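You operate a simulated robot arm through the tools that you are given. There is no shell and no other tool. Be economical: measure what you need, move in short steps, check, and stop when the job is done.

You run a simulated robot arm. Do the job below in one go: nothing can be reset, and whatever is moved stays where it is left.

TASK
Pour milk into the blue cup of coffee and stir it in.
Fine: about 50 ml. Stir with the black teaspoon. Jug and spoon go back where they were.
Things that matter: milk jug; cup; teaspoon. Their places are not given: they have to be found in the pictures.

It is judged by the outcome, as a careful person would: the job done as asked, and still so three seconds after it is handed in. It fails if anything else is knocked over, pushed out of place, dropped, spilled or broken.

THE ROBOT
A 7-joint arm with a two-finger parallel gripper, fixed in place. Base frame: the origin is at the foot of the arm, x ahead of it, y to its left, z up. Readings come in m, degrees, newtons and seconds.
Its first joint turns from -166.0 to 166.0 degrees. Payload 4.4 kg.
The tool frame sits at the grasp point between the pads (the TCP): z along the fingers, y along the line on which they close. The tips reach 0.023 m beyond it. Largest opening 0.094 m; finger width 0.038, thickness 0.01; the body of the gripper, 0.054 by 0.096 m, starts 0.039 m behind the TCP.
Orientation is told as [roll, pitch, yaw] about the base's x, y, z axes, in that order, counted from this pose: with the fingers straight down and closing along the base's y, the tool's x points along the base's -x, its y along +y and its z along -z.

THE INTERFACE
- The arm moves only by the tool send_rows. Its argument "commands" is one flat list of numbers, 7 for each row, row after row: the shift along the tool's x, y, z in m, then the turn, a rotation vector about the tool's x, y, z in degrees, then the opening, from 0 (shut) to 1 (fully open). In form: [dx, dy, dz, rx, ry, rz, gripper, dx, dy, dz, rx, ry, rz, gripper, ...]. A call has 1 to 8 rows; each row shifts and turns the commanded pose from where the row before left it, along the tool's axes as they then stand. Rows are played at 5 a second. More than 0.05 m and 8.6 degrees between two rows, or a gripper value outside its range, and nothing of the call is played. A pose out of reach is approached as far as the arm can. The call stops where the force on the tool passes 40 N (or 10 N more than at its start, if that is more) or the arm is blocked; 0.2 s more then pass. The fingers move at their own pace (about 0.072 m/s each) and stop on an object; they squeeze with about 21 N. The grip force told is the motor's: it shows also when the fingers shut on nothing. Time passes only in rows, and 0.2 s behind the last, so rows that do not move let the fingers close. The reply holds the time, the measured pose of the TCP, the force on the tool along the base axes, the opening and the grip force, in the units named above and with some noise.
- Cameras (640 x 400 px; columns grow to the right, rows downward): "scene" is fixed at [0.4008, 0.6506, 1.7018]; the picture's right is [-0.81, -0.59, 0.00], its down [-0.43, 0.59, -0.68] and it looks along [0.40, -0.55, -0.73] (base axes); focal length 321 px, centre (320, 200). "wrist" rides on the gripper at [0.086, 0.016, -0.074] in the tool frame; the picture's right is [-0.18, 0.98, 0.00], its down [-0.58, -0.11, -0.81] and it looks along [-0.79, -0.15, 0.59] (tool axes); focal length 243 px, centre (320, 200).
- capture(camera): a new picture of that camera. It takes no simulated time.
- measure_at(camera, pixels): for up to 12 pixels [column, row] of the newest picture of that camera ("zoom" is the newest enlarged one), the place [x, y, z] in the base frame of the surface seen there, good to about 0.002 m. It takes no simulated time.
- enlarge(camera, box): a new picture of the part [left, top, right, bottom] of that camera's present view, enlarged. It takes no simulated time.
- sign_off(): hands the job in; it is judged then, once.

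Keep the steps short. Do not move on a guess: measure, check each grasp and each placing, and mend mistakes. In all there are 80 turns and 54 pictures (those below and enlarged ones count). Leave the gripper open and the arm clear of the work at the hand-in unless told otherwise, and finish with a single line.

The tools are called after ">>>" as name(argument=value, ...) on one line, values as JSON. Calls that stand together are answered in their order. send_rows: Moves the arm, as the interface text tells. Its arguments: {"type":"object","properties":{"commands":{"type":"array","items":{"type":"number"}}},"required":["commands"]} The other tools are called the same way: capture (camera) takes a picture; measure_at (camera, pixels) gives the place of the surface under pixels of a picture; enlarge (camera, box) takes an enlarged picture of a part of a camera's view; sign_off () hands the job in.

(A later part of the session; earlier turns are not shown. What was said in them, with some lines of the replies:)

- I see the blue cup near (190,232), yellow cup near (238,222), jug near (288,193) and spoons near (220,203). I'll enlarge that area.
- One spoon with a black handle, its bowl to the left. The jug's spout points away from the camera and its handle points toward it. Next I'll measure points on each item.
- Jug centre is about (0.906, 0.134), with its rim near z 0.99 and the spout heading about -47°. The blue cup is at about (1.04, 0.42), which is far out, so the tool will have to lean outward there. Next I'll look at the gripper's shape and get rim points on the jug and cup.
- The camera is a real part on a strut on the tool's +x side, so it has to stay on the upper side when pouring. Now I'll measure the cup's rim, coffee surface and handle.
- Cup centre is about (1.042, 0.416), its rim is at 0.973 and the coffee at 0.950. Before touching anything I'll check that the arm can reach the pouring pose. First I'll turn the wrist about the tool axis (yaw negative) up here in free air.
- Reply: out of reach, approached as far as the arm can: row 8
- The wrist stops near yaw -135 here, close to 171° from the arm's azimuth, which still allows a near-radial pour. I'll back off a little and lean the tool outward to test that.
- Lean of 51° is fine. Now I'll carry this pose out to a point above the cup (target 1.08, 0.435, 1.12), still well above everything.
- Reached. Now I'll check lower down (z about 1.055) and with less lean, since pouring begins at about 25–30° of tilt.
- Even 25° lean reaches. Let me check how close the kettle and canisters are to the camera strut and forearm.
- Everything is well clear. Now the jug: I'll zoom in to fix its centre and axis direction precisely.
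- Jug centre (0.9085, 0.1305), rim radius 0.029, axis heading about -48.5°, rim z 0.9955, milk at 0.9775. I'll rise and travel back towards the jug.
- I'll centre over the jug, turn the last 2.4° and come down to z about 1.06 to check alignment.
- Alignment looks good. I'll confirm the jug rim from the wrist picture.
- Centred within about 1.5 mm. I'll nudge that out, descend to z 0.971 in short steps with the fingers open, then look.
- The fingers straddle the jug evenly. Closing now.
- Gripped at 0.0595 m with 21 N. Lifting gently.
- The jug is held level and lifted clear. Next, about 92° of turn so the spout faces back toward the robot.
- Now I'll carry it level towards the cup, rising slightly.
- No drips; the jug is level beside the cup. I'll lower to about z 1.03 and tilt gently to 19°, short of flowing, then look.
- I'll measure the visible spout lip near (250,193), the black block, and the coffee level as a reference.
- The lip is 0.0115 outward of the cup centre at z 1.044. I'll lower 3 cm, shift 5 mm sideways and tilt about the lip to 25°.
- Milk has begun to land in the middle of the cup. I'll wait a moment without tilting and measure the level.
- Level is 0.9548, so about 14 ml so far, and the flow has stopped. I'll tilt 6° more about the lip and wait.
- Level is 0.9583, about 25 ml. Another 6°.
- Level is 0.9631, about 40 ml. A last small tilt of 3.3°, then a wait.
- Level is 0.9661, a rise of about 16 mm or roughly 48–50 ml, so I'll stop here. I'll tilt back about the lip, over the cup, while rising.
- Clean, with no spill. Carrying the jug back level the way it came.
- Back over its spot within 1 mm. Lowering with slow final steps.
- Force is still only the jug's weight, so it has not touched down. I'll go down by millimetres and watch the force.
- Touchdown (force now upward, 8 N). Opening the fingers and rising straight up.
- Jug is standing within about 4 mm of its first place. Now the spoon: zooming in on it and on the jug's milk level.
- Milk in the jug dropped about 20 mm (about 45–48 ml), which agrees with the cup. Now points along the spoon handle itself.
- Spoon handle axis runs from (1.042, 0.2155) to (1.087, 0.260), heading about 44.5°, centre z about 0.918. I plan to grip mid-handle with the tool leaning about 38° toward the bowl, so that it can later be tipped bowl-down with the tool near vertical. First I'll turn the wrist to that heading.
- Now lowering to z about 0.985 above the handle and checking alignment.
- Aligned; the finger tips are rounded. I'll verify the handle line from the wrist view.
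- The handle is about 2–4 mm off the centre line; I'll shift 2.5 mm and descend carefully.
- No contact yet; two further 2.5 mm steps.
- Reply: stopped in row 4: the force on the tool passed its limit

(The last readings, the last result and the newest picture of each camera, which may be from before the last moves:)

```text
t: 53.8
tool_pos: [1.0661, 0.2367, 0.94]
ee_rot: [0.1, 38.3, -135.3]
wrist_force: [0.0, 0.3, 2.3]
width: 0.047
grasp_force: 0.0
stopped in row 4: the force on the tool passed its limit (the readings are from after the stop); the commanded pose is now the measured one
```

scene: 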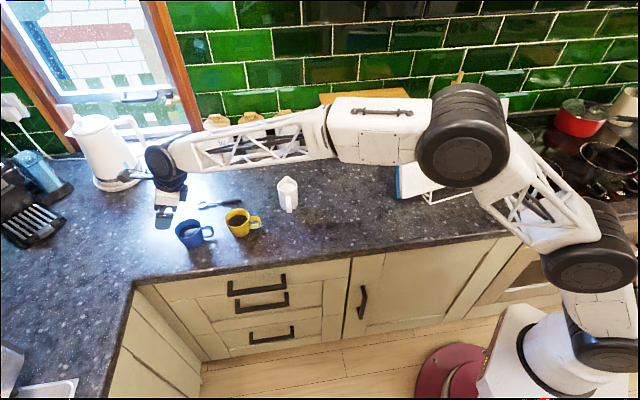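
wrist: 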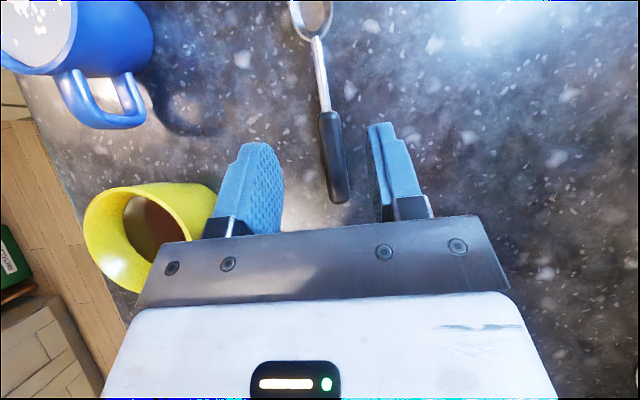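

The tips touched the counter at z 0.940. I'll raise 1 mm and close on the handle.

>>> send_rows(commands=[0.0006, 0, -0.0008, 0, 0, 0, 0.5, 0, 0, 0, 0, 0, 0, 0.3, 0, 0, 0, 0, 0, 0, 0.15, 0, 0, 0, 0, 0, 0, 0, 0, 0, 0, 0, 0, 0, 0, 0, 0, 0, 0, 0, 0, 0])

>>> capture(camera="wrist")

```text
t: 55.2
tool_pos: [1.0658, 0.2364, 0.9392]
ee_rot: [0.1, 38.2, -135.4]
wrist_force: [0.2, 0.1, -0.5]
width: 0.0162
grasp_force: 20.0
```

```text
27 pictures are left
```

wrist: 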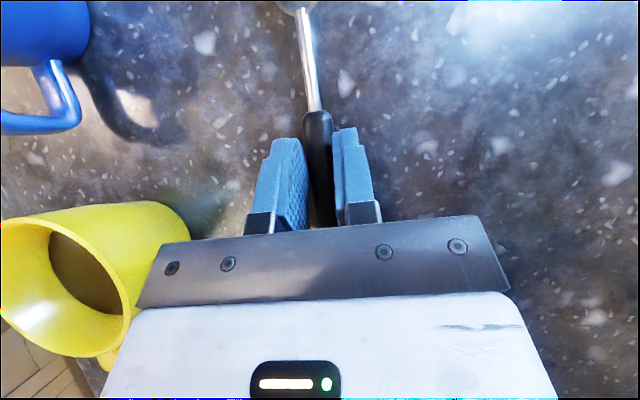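

The handle is gripped at 0.016 m. A small lift to see whether it holds level.

>>> send_rows(commands=[0.0031, 0, -0.0039, 0, 0, 0, 0, 0.0092, 0, -0.0118, 0, 0, 0, 0, 0.0123, 0, -0.0158, 0, 0, 0, 0, 0.0123, 0, -0.0158, 0, 0, 0, 0, 0, 0, 0, 0, 0, 0, 0])

>>> enlarge(camera="scene", box=[180, 160, 276, 220])

```text
t: 56.4
tool_pos: [1.0652, 0.2361, 1.0]
ee_rot: [0.1, 38.2, -135.4]
wrist_force: [-0.4, -0.6, 0.1]
width: 0.0162
grasp_force: 20.6
```

```text
6.67 times, centred on (228, 190) of scene
```

zoom: 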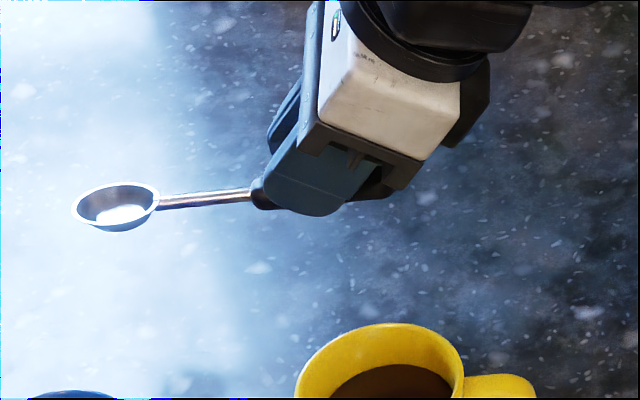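

It holds. I'll measure the spoon's line while it is in the grip.

>>> measure_at(camera="zoom", pixels=[[76, 212], [157, 198], [200, 199], [240, 193], [258, 192], [115, 185], [115, 228], [120, 215]])

```text
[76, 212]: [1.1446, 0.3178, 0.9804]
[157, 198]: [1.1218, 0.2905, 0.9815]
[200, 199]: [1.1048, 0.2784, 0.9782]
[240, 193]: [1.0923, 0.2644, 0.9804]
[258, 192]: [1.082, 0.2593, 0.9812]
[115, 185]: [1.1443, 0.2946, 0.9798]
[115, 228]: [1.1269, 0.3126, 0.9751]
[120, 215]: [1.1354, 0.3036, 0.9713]
```

Bowl centre is 0.098 m ahead of and 0.022 m below the TCP. I'll raise 12 cm and move beside and above the cup, still level.

>>> send_rows(commands=[0.0247, 0, -0.0314, 0, 0, 0, 0, 0.0247, 0, -0.0314, 0, 0, 0, 0, 0.0247, 0, -0.0314, 0, 0, 0, 0, 0.0138, -0.036, 0.0108, 0, 0, 0, 0, 0.0138, -0.036, 0.0108, 0, 0, 0, 0, 0.0138, -0.036, 0.0108, 0, 0, 0, 0, 0.0138, -0.036, 0.0108, 0, 0, 0, 0, 0, 0, 0, 0, 0, 0, 0])

>>> send_rows(commands=[0, 0, 0, 0, -6.5, 0, 0, 0, 0, 0, 0, -6.5, 0, 0, 0, 0, 0, 0, -6.5, 0, 0, 0, 0, 0, 0, -6.5, 0, 0, 0, 0, 0, 0, -6.5, 0, 0, 0, 0, 0, 0, -6.5, 0, 0, 0, 0, 0, 0, -6.5, 0, 0, 0, 0, 0, 0, -6.5, 0, 0])

>>> enlarge(camera="scene", box=[150, 170, 262, 250])

>>> capture(camera="wrist")

```text
t: 58.2
tool_pos: [1.0129, 0.3873, 1.1193]
ee_rot: [0.1, 38.2, -135.4]
wrist_force: [0.2, -0.5, -0.9]
width: 0.0163
grasp_force: 20.7
```

```text
t: 60.0
tool_pos: [1.013, 0.3877, 1.1215]
ee_rot: [0.1, -14.0, -135.5]
wrist_force: [0.2, -0.3, -0.3]
width: 0.0163
grasp_force: 21.3
```

```text
5.00 times, centred on (206, 210) of scene
```

zoom: 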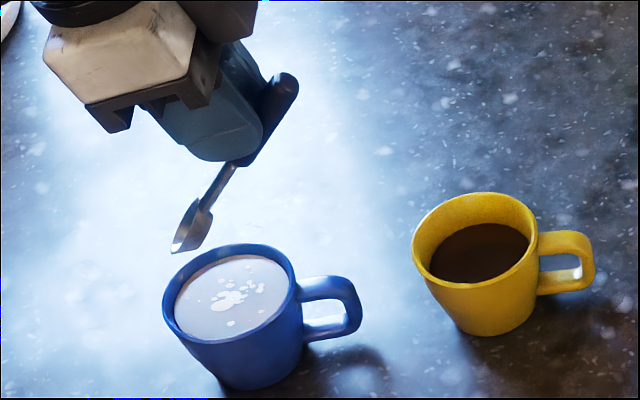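

```text
24 pictures are left
```

wrist: 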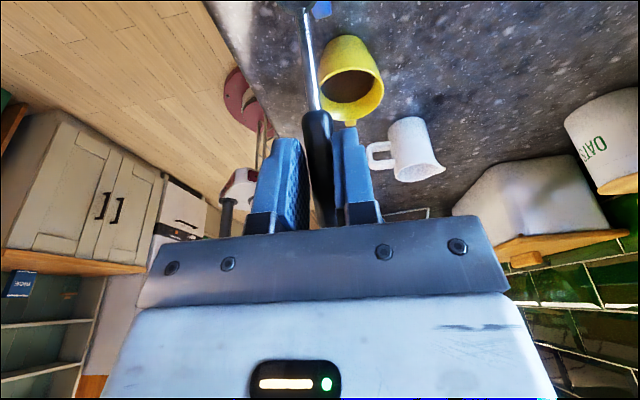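

Reached. I'll measure the bowl tip (176,248), the bowl and the stem.

>>> measure_at(camera="zoom", pixels=[[174, 250], [190, 228], [205, 238], [205, 205], [222, 180], [233, 168]])

```text
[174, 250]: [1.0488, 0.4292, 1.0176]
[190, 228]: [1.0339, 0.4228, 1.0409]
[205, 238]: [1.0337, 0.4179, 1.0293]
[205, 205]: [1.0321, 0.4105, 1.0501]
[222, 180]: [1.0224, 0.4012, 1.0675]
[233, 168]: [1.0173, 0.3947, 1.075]
```

The tip is where predicted, over the middle of the cup. Lowering it slowly into the coffee (tip to about z 0.93).

>>> send_rows(commands=[0.0073, 0, 0.0291, 0, 0, 0, 0, 0.0048, 0, 0.0194, 0, 0, 0, 0, 0.0036, 0, 0.0145, 0, 0, 0, 0, 0.0024, 0, 0.0097, 0, 0, 0, 0, 0.0019, 0, 0.0078, 0, 0, 0, 0, 0.001, 0, 0.0039, 0, 0, 0, 0, 0, 0, 0, 0, 0, 0, 0])

>>> enlarge(camera="scene", box=[160, 185, 240, 245])

```text
t: 61.6
tool_pos: [1.0146, 0.3902, 1.0339]
ee_rot: [0.1, -13.7, -135.5]
wrist_force: [0.2, -0.3, -1.3]
width: 0.0162
grasp_force: 20.9
```

```text
6.67 times, centred on (200, 215) of scene
```

zoom: 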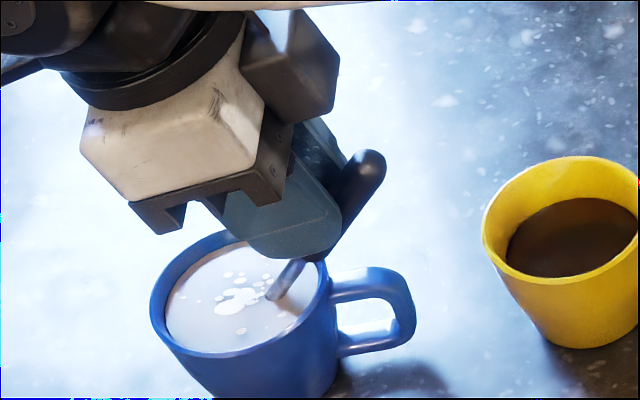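

The bowl is submerged and the stem clears the rim. Now stirring in small circles (8 mm radius), starting with one turn.

>>> send_rows(commands=[0.0058, 0, -0.0015, 0, 0, 0, 0, -0.00227, 0.00566, 0.00057, 0, 0, 0, 0, -0.00549, 0.00234, 0.00137, 0, 0, 0, 0, -0.00549, -0.00234, 0.00137, 0, 0, 0, 0, -0.00227, -0.00566, 0.00057, 0, 0, 0, 0, 0.00227, -0.00566, -0.00057, 0, 0, 0, 0, 0.00549, -0.00234, -0.00137, 0, 0, 0, 0, 0.00549, 0.00234, -0.00137, 0, 0, 0, 0])

>>> enlarge(camera="scene", box=[160, 185, 240, 245])

```text
t: 63.4
tool_pos: [1.0106, 0.3952, 1.0333]
ee_rot: [0.1, -13.8, -135.5]
wrist_force: [-1.0, 0.0, -0.4]
width: 0.0166
grasp_force: 21.3
```

```text
6.67 times, centred on (200, 215) of scene
```

zoom: 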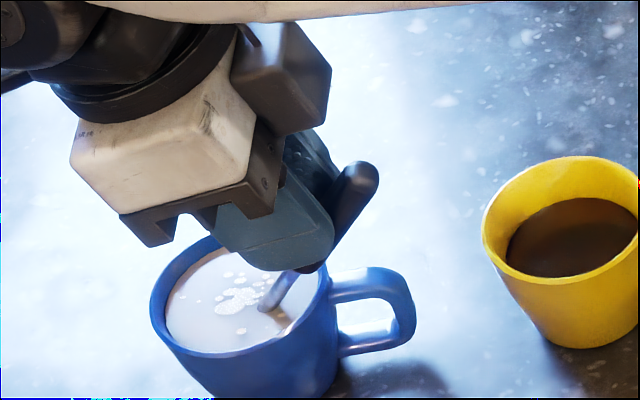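

No contact, and the cup stays put. Three more turns.

>>> send_rows(commands=[0.00227, 0.00566, -0.00057, 0, 0, 0, 0, -0.00227, 0.00566, 0.00057, 0, 0, 0, 0, -0.00549, 0.00234, 0.00137, 0, 0, 0, 0, -0.00549, -0.00234, 0.00137, 0, 0, 0, 0, -0.00227, -0.00566, 0.00057, 0, 0, 0, 0, 0.00227, -0.00566, -0.00057, 0, 0, 0, 0, 0.00549, -0.00234, -0.00137, 0, 0, 0, 0, 0.00549, 0.00234, -0.00137, 0, 0, 0, 0])

>>> send_rows(commands=[0.00227, 0.00566, -0.00057, 0, 0, 0, 0, -0.00227, 0.00566, 0.00057, 0, 0, 0, 0, -0.00549, 0.00234, 0.00137, 0, 0, 0, 0, -0.00549, -0.00234, 0.00137, 0, 0, 0, 0, -0.00227, -0.00566, 0.00057, 0, 0, 0, 0, 0.00227, -0.00566, -0.00057, 0, 0, 0, 0, 0.00549, -0.00234, -0.00137, 0, 0, 0, 0, 0.00549, 0.00234, -0.00137, 0, 0, 0, 0])

>>> send_rows(commands=[0.00227, 0.00566, -0.00057, 0, 0, 0, 0, -0.00227, 0.00566, 0.00057, 0, 0, 0, 0, -0.00549, 0.00234, 0.00137, 0, 0, 0, 0, -0.00549, -0.00234, 0.00137, 0, 0, 0, 0, -0.00227, -0.00566, 0.00057, 0, 0, 0, 0, 0.00227, -0.00566, -0.00057, 0, 0, 0, 0, 0.00549, -0.00234, -0.00137, 0, 0, 0, 0, 0.00549, 0.00234, -0.00137, 0, 0, 0, 0])

>>> enlarge(camera="scene", box=[160, 185, 240, 245])

```text
t: 65.2
tool_pos: [1.0122, 0.3947, 1.0327]
ee_rot: [0.2, -13.8, -135.5]
wrist_force: [0.5, -0.1, -0.1]
width: 0.0163
grasp_force: 21.1
```

```text
t: 67.0
tool_pos: [1.0131, 0.3948, 1.0354]
ee_rot: [0.2, -13.7, -135.5]
wrist_force: [-1.0, -0.6, -0.4]
width: 0.0162
grasp_force: 20.9
```

```text
t: 68.8
tool_pos: [1.0114, 0.395, 1.0336]
ee_rot: [0.0, -13.8, -135.5]
wrist_force: [-0.3, -0.3, 0.7]
width: 0.0161
grasp_force: 21.0
```

```text
6.67 times, centred on (200, 215) of scene
```

zoom: 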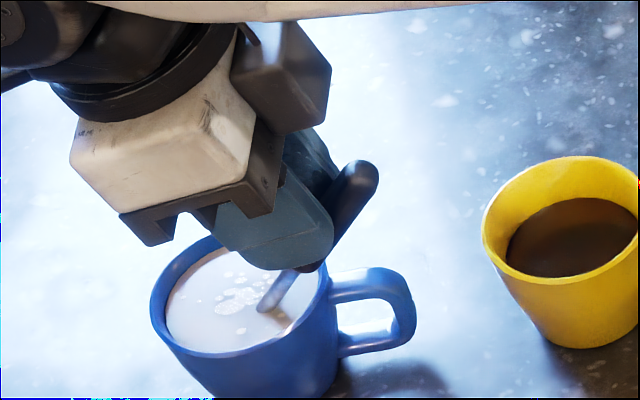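

The milk streaks are fading. I'll stir somewhat quicker (two turns per call), same radius.

>>> send_rows(commands=[0, 0.0113, 0, 0, 0, 0, 0, -0.01098, 0, 0.00273, 0, 0, 0, 0, 0, -0.0113, 0, 0, 0, 0, 0, 0.01098, 0, -0.00273, 0, 0, 0, 0, 0, 0.0113, 0, 0, 0, 0, 0, -0.01098, 0, 0.00273, 0, 0, 0, 0, 0, -0.0113, 0, 0, 0, 0, 0, 0.01098, 0, -0.00273, 0, 0, 0, 0])

>>> send_rows(commands=[0, 0.0113, 0, 0, 0, 0, 0, -0.01098, 0, 0.00273, 0, 0, 0, 0, 0, -0.0113, 0, 0, 0, 0, 0, 0.01098, 0, -0.00273, 0, 0, 0, 0, 0, 0.0113, 0, 0, 0, 0, 0, -0.01098, 0, 0.00273, 0, 0, 0, 0, 0, -0.0113, 0, 0, 0, 0, 0, 0.01098, 0, -0.00273, 0, 0, 0, 0])

>>> send_rows(commands=[0, 0.0113, 0, 0, 0, 0, 0, -0.01098, 0, 0.00273, 0, 0, 0, 0, 0, -0.0113, 0, 0, 0, 0, 0, 0.01098, 0, -0.00273, 0, 0, 0, 0, 0, 0.0113, 0, 0, 0, 0, 0, -0.01098, 0, 0.00273, 0, 0, 0, 0, 0, -0.0113, 0, 0, 0, 0, 0, 0.01098, 0, -0.00273, 0, 0, 0, 0])

>>> enlarge(camera="scene", box=[160, 185, 240, 245])

```text
t: 70.6
tool_pos: [1.012, 0.3953, 1.0328]
ee_rot: [0.1, -13.7, -135.5]
wrist_force: [-0.1, -0.9, -0.4]
width: 0.0164
grasp_force: 21.5
```

```text
t: 72.4
tool_pos: [1.0127, 0.3953, 1.0336]
ee_rot: [0.1, -13.9, -135.5]
wrist_force: [-0.6, -1.3, 0.6]
width: 0.0164
grasp_force: 20.9
```

```text
t: 74.2
tool_pos: [1.0114, 0.3952, 1.0332]
ee_rot: [0.1, -13.8, -135.5]
wrist_force: [-1.0, 0.4, -0.1]
width: 0.0162
grasp_force: 20.8
```

```text
6.67 times, centred on (200, 215) of scene
```

zoom: 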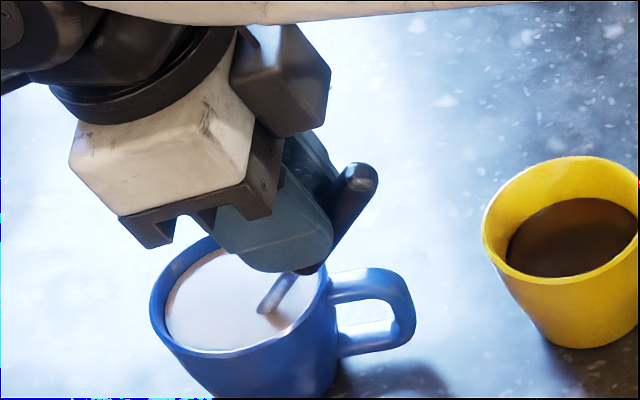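

Uniform colour now: the milk is mixed in. One more pass, then return to the middle and lift slowly, pausing so the spoon drips into the cup.

>>> send_rows(commands=[0, 0.0113, 0, 0, 0, 0, 0, -0.01098, 0, 0.00273, 0, 0, 0, 0, 0, -0.0113, 0, 0, 0, 0, 0, 0.01098, 0, -0.00273, 0, 0, 0, 0, -0.0055, 0.0057, 0.0014, 0, 0, 0, 0, 0, 0, 0, 0, 0, 0, 0])

>>> send_rows(commands=[-0.0024, 0, -0.0097, 0, 0, 0, 0, -0.0024, 0, -0.0097, 0, 0, 0, 0, -0.0024, 0, -0.0097, 0, 0, 0, 0, -0.0024, 0, -0.0097, 0, 0, 0, 0, -0.0024, 0, -0.0097, 0, 0, 0, 0, -0.0024, 0, -0.0097, 0, 0, 0, 0, 0, 0, 0, 0, 0, 0, 0, 0, 0, 0, 0, 0, 0, 0])

>>> send_rows(commands=[0, 0, 0, 0, 0, 0, 0, 0, 0, 0, 0, 0, 0, 0, 0, 0, 0, 0, 0, 0, 0, 0, 0, 0, 0, 0, 0, 0, 0, 0, 0, 0, 0, 0, 0, -0.0048, 0, -0.0194, 0, 0, 0, 0, -0.0024, 0, -0.0097, 0, 0, 0, 0])

>>> enlarge(camera="scene", box=[150, 170, 262, 250])

```text
t: 75.6
tool_pos: [1.0137, 0.3871, 1.0328]
ee_rot: [0.1, -13.8, -135.5]
wrist_force: [0.1, 0.3, -1.5]
width: 0.0165
grasp_force: 21.3
```

```text
t: 77.4
tool_pos: [1.012, 0.3872, 1.0932]
ee_rot: [0.1, -13.8, -135.5]
wrist_force: [0.5, 0.8, -0.5]
width: 0.0165
grasp_force: 20.3
```

```text
t: 79.0
tool_pos: [1.0138, 0.3871, 1.1225]
ee_rot: [0.1, -13.9, -135.5]
wrist_force: [0.1, -0.1, -0.9]
width: 0.0164
grasp_force: 21.2
```

```text
5.00 times, centred on (206, 210) of scene
```

zoom: 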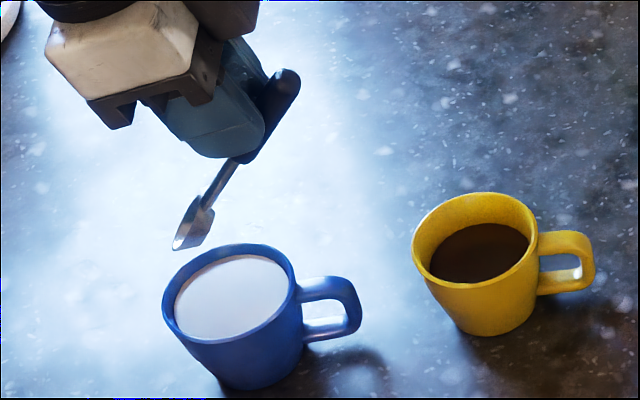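

Fully mixed, no drips, and the spoon is unchanged in the grip. Levelling it and going back to its place in reverse.

>>> send_rows(commands=[0, 0, 0, 0, 6.5, 0, 0, 0, 0, 0, 0, 6.5, 0, 0, 0, 0, 0, 0, 6.5, 0, 0, 0, 0, 0, 0, 6.5, 0, 0, 0, 0, 0, 0, 6.5, 0, 0, 0, 0, 0, 0, 6.5, 0, 0, 0, 0, 0, 0, 6.5, 0, 0, 0, 0, 0, 0, 6.5, 0, 0])

>>> send_rows(commands=[-0.0136, 0.036, -0.0107, 0, 0, 0, 0, -0.0136, 0.036, -0.0107, 0, 0, 0, 0, -0.0136, 0.036, -0.0107, 0, 0, 0, 0, -0.0136, 0.036, -0.0107, 0, 0, 0, 0, -0.0247, 0, 0.0314, 0, 0, 0, 0, -0.0247, 0, 0.0314, 0, 0, 0, 0, -0.0185, 0, 0.0236, 0, 0, 0, 0, 0, 0, 0, 0, 0, 0, 0])

```text
t: 80.8
tool_pos: [1.0132, 0.387, 1.1243]
ee_rot: [0.1, 38.2, -135.4]
wrist_force: [-0.2, 0.2, -0.9]
width: 0.016
grasp_force: 20.9
```

```text
t: 82.6
tool_pos: [1.0642, 0.2367, 1.0136]
ee_rot: [0.2, 38.2, -135.5]
wrist_force: [0.3, 0.6, -0.1]
width: 0.0163
grasp_force: 21.0
```

>>> send_rows(commands=[-0.018, 0.001, 0.024, 0, 0, 0, 0, -0.0154, 0, 0.0197, 0, 0, 0, 0, -0.0074, 0, 0.0094, 0, 0, 0, 0, -0.0022, 0, 0.0028, 0, 0, 0, 0, -0.0006, 0, 0.0008, 0, 0, 0, 0, 0, 0, 0, 0, 0, 0, 0])

>>> enlarge(camera="scene", box=[180, 160, 276, 220])

>>> measure_at(camera="zoom", pixels=[[110, 290], [107, 297], [185, 290], [230, 287], [265, 282], [130, 312]])

```text
t: 84.0
tool_pos: [1.0654, 0.2375, 0.9424]
ee_rot: [0.1, 38.2, -135.3]
wrist_force: [-0.5, 0.1, -0.1]
width: 0.0164
grasp_force: 21.0
```

```text
6.67 times, centred on (228, 190) of scene
```

zoom: 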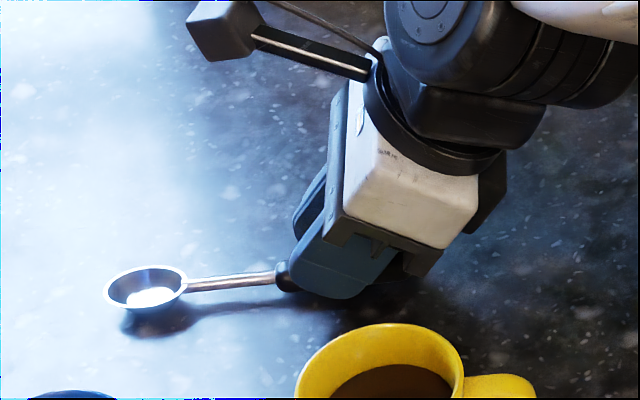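

```text
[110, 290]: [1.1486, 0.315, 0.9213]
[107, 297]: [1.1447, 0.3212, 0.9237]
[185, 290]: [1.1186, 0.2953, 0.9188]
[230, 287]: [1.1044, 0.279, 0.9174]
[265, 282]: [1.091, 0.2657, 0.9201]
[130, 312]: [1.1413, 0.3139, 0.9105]
```

About 2–3 mm above the counter and on its old spot. Creeping down until it touches.

>>> send_rows(commands=[-0.0009, 0, 0.0012, 0, 0, 0, 0, -0.0006, 0, 0.0008, 0, 0, 0, 0, 0, 0, 0, 0, 0, 0, 0])

```text
t: 84.8
tool_pos: [1.0664, 0.2347, 0.9411]
ee_rot: [0.0, 38.2, -135.3]
wrist_force: [0.2, 2.4, 3.9]
width: 0.0159
grasp_force: 21.1
```

Contact felt (about 4 N). Releasing the handle, then withdrawing back along the tool axis.

>>> send_rows(commands=[0, 0, 0, 0, 0, 0, 0.25, 0, 0, 0, 0, 0, 0, 0.4, 0, 0, 0, 0, 0, 0, 0.5, 0, 0, 0, 0, 0, 0, 0.5, 0.006, 0, -0.008, 0, 0, 0, 0.5, 0.0185, 0, -0.0236, 0, 0, 0, 0.5, 0.0247, 0, -0.0314, 0, 0, 0, 0.5, 0.0247, 0, -0.0314, 0, 0, 0, 0.5])

>>> enlarge(camera="scene", box=[190, 190, 254, 230])

```text
t: 86.6
tool_pos: [1.0662, 0.2368, 1.0571]
ee_rot: [0.0, 38.2, -135.5]
wrist_force: [-0.6, -0.5, -0.3]
width: 0.0469
grasp_force: 0.1
```

```text
10.00 times, centred on (222, 210) of scene
```

zoom: 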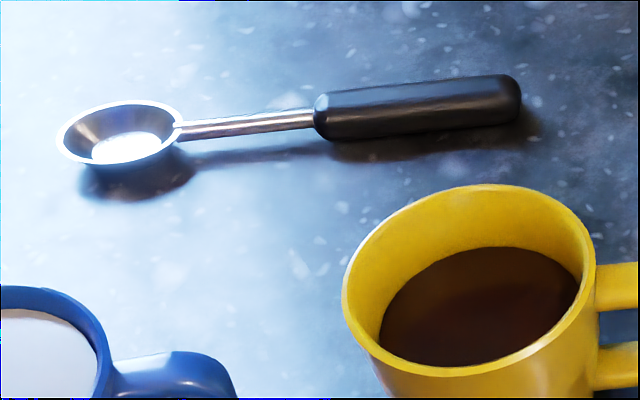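

The spoon lies exactly where it was. Withdrawing upward and back, opening the gripper.

>>> send_rows(commands=[0.0277, 0, -0.0354, 0, 0, 0, 1, 0.0277, 0, -0.0354, 0, 0, 0, 1, 0.0277, 0, -0.0354, 0, 0, 0, 1, 0.0277, 0, -0.0354, 0, 0, 0, 1, -0.0286, -0.0357, -0.0177, 0, -6, 0, 1, -0.0286, -0.0357, -0.0177, 0, -6, 0, 1, -0.0286, -0.0357, -0.0177, 0, -6, 0, 1, -0.0286, -0.03, -0.0177, 0, -6, 0, 1])

>>> send_rows(commands=[-0.045, 0, -0.01, 0, 0, 0, 1, -0.045, 0, -0.01, 0, 0, 0, 1, -0.045, 0, -0.01, 0, 0, 0, 1, -0.045, 0, -0.01, 0, 0, 0, 1, 0, 0, 0, 0, 0, 0, 1])

>>> capture(camera="scene")

>>> enlarge(camera="scene", box=[160, 165, 320, 265])

```text
t: 88.4
tool_pos: [0.8721, 0.2387, 1.2436]
ee_rot: [0.0, 14.1, -135.5]
wrist_force: [-0.4, -0.2, 0.0]
width: 0.094
grasp_force: 0.1
```

```text
t: 89.6
tool_pos: [0.7411, 0.111, 1.237]
ee_rot: [0.2, 14.2, -135.4]
wrist_force: [-0.3, 0.0, 0.4]
width: 0.0943
grasp_force: 0.0
```

```text
16 pictures are left
```

scene: 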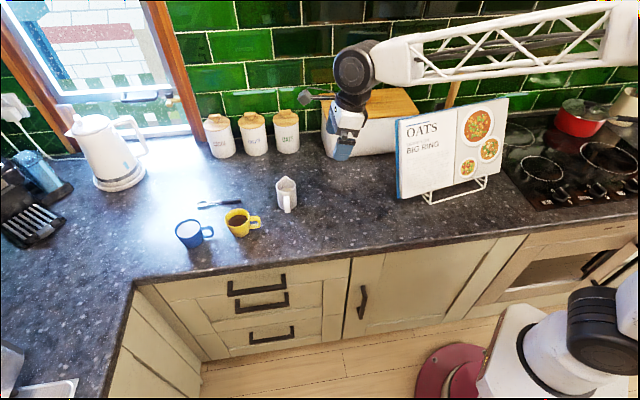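

```text
4.00 times, centred on (240, 215) of scene
```

zoom: 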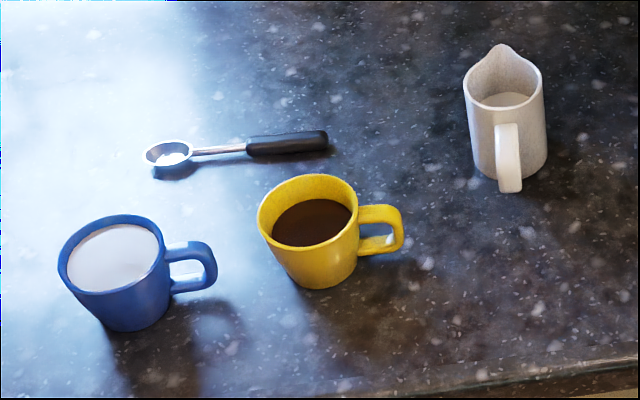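

The spoon, yellow cup and blue cup are where they were. The jug is upright and nearly on its old spot, nothing is spilled, and the arm is clear with the gripper open. Handing in.

>>> sign_off()

```text
The job is handed in.
```

I poured about 47 ml of milk into the blue cup (estimated from the liquid levels) and stirred it in with the black teaspoon until the colour was even; the spoon is back in its place, the jug is within about 4 mm of its own, and nothing was spilled.
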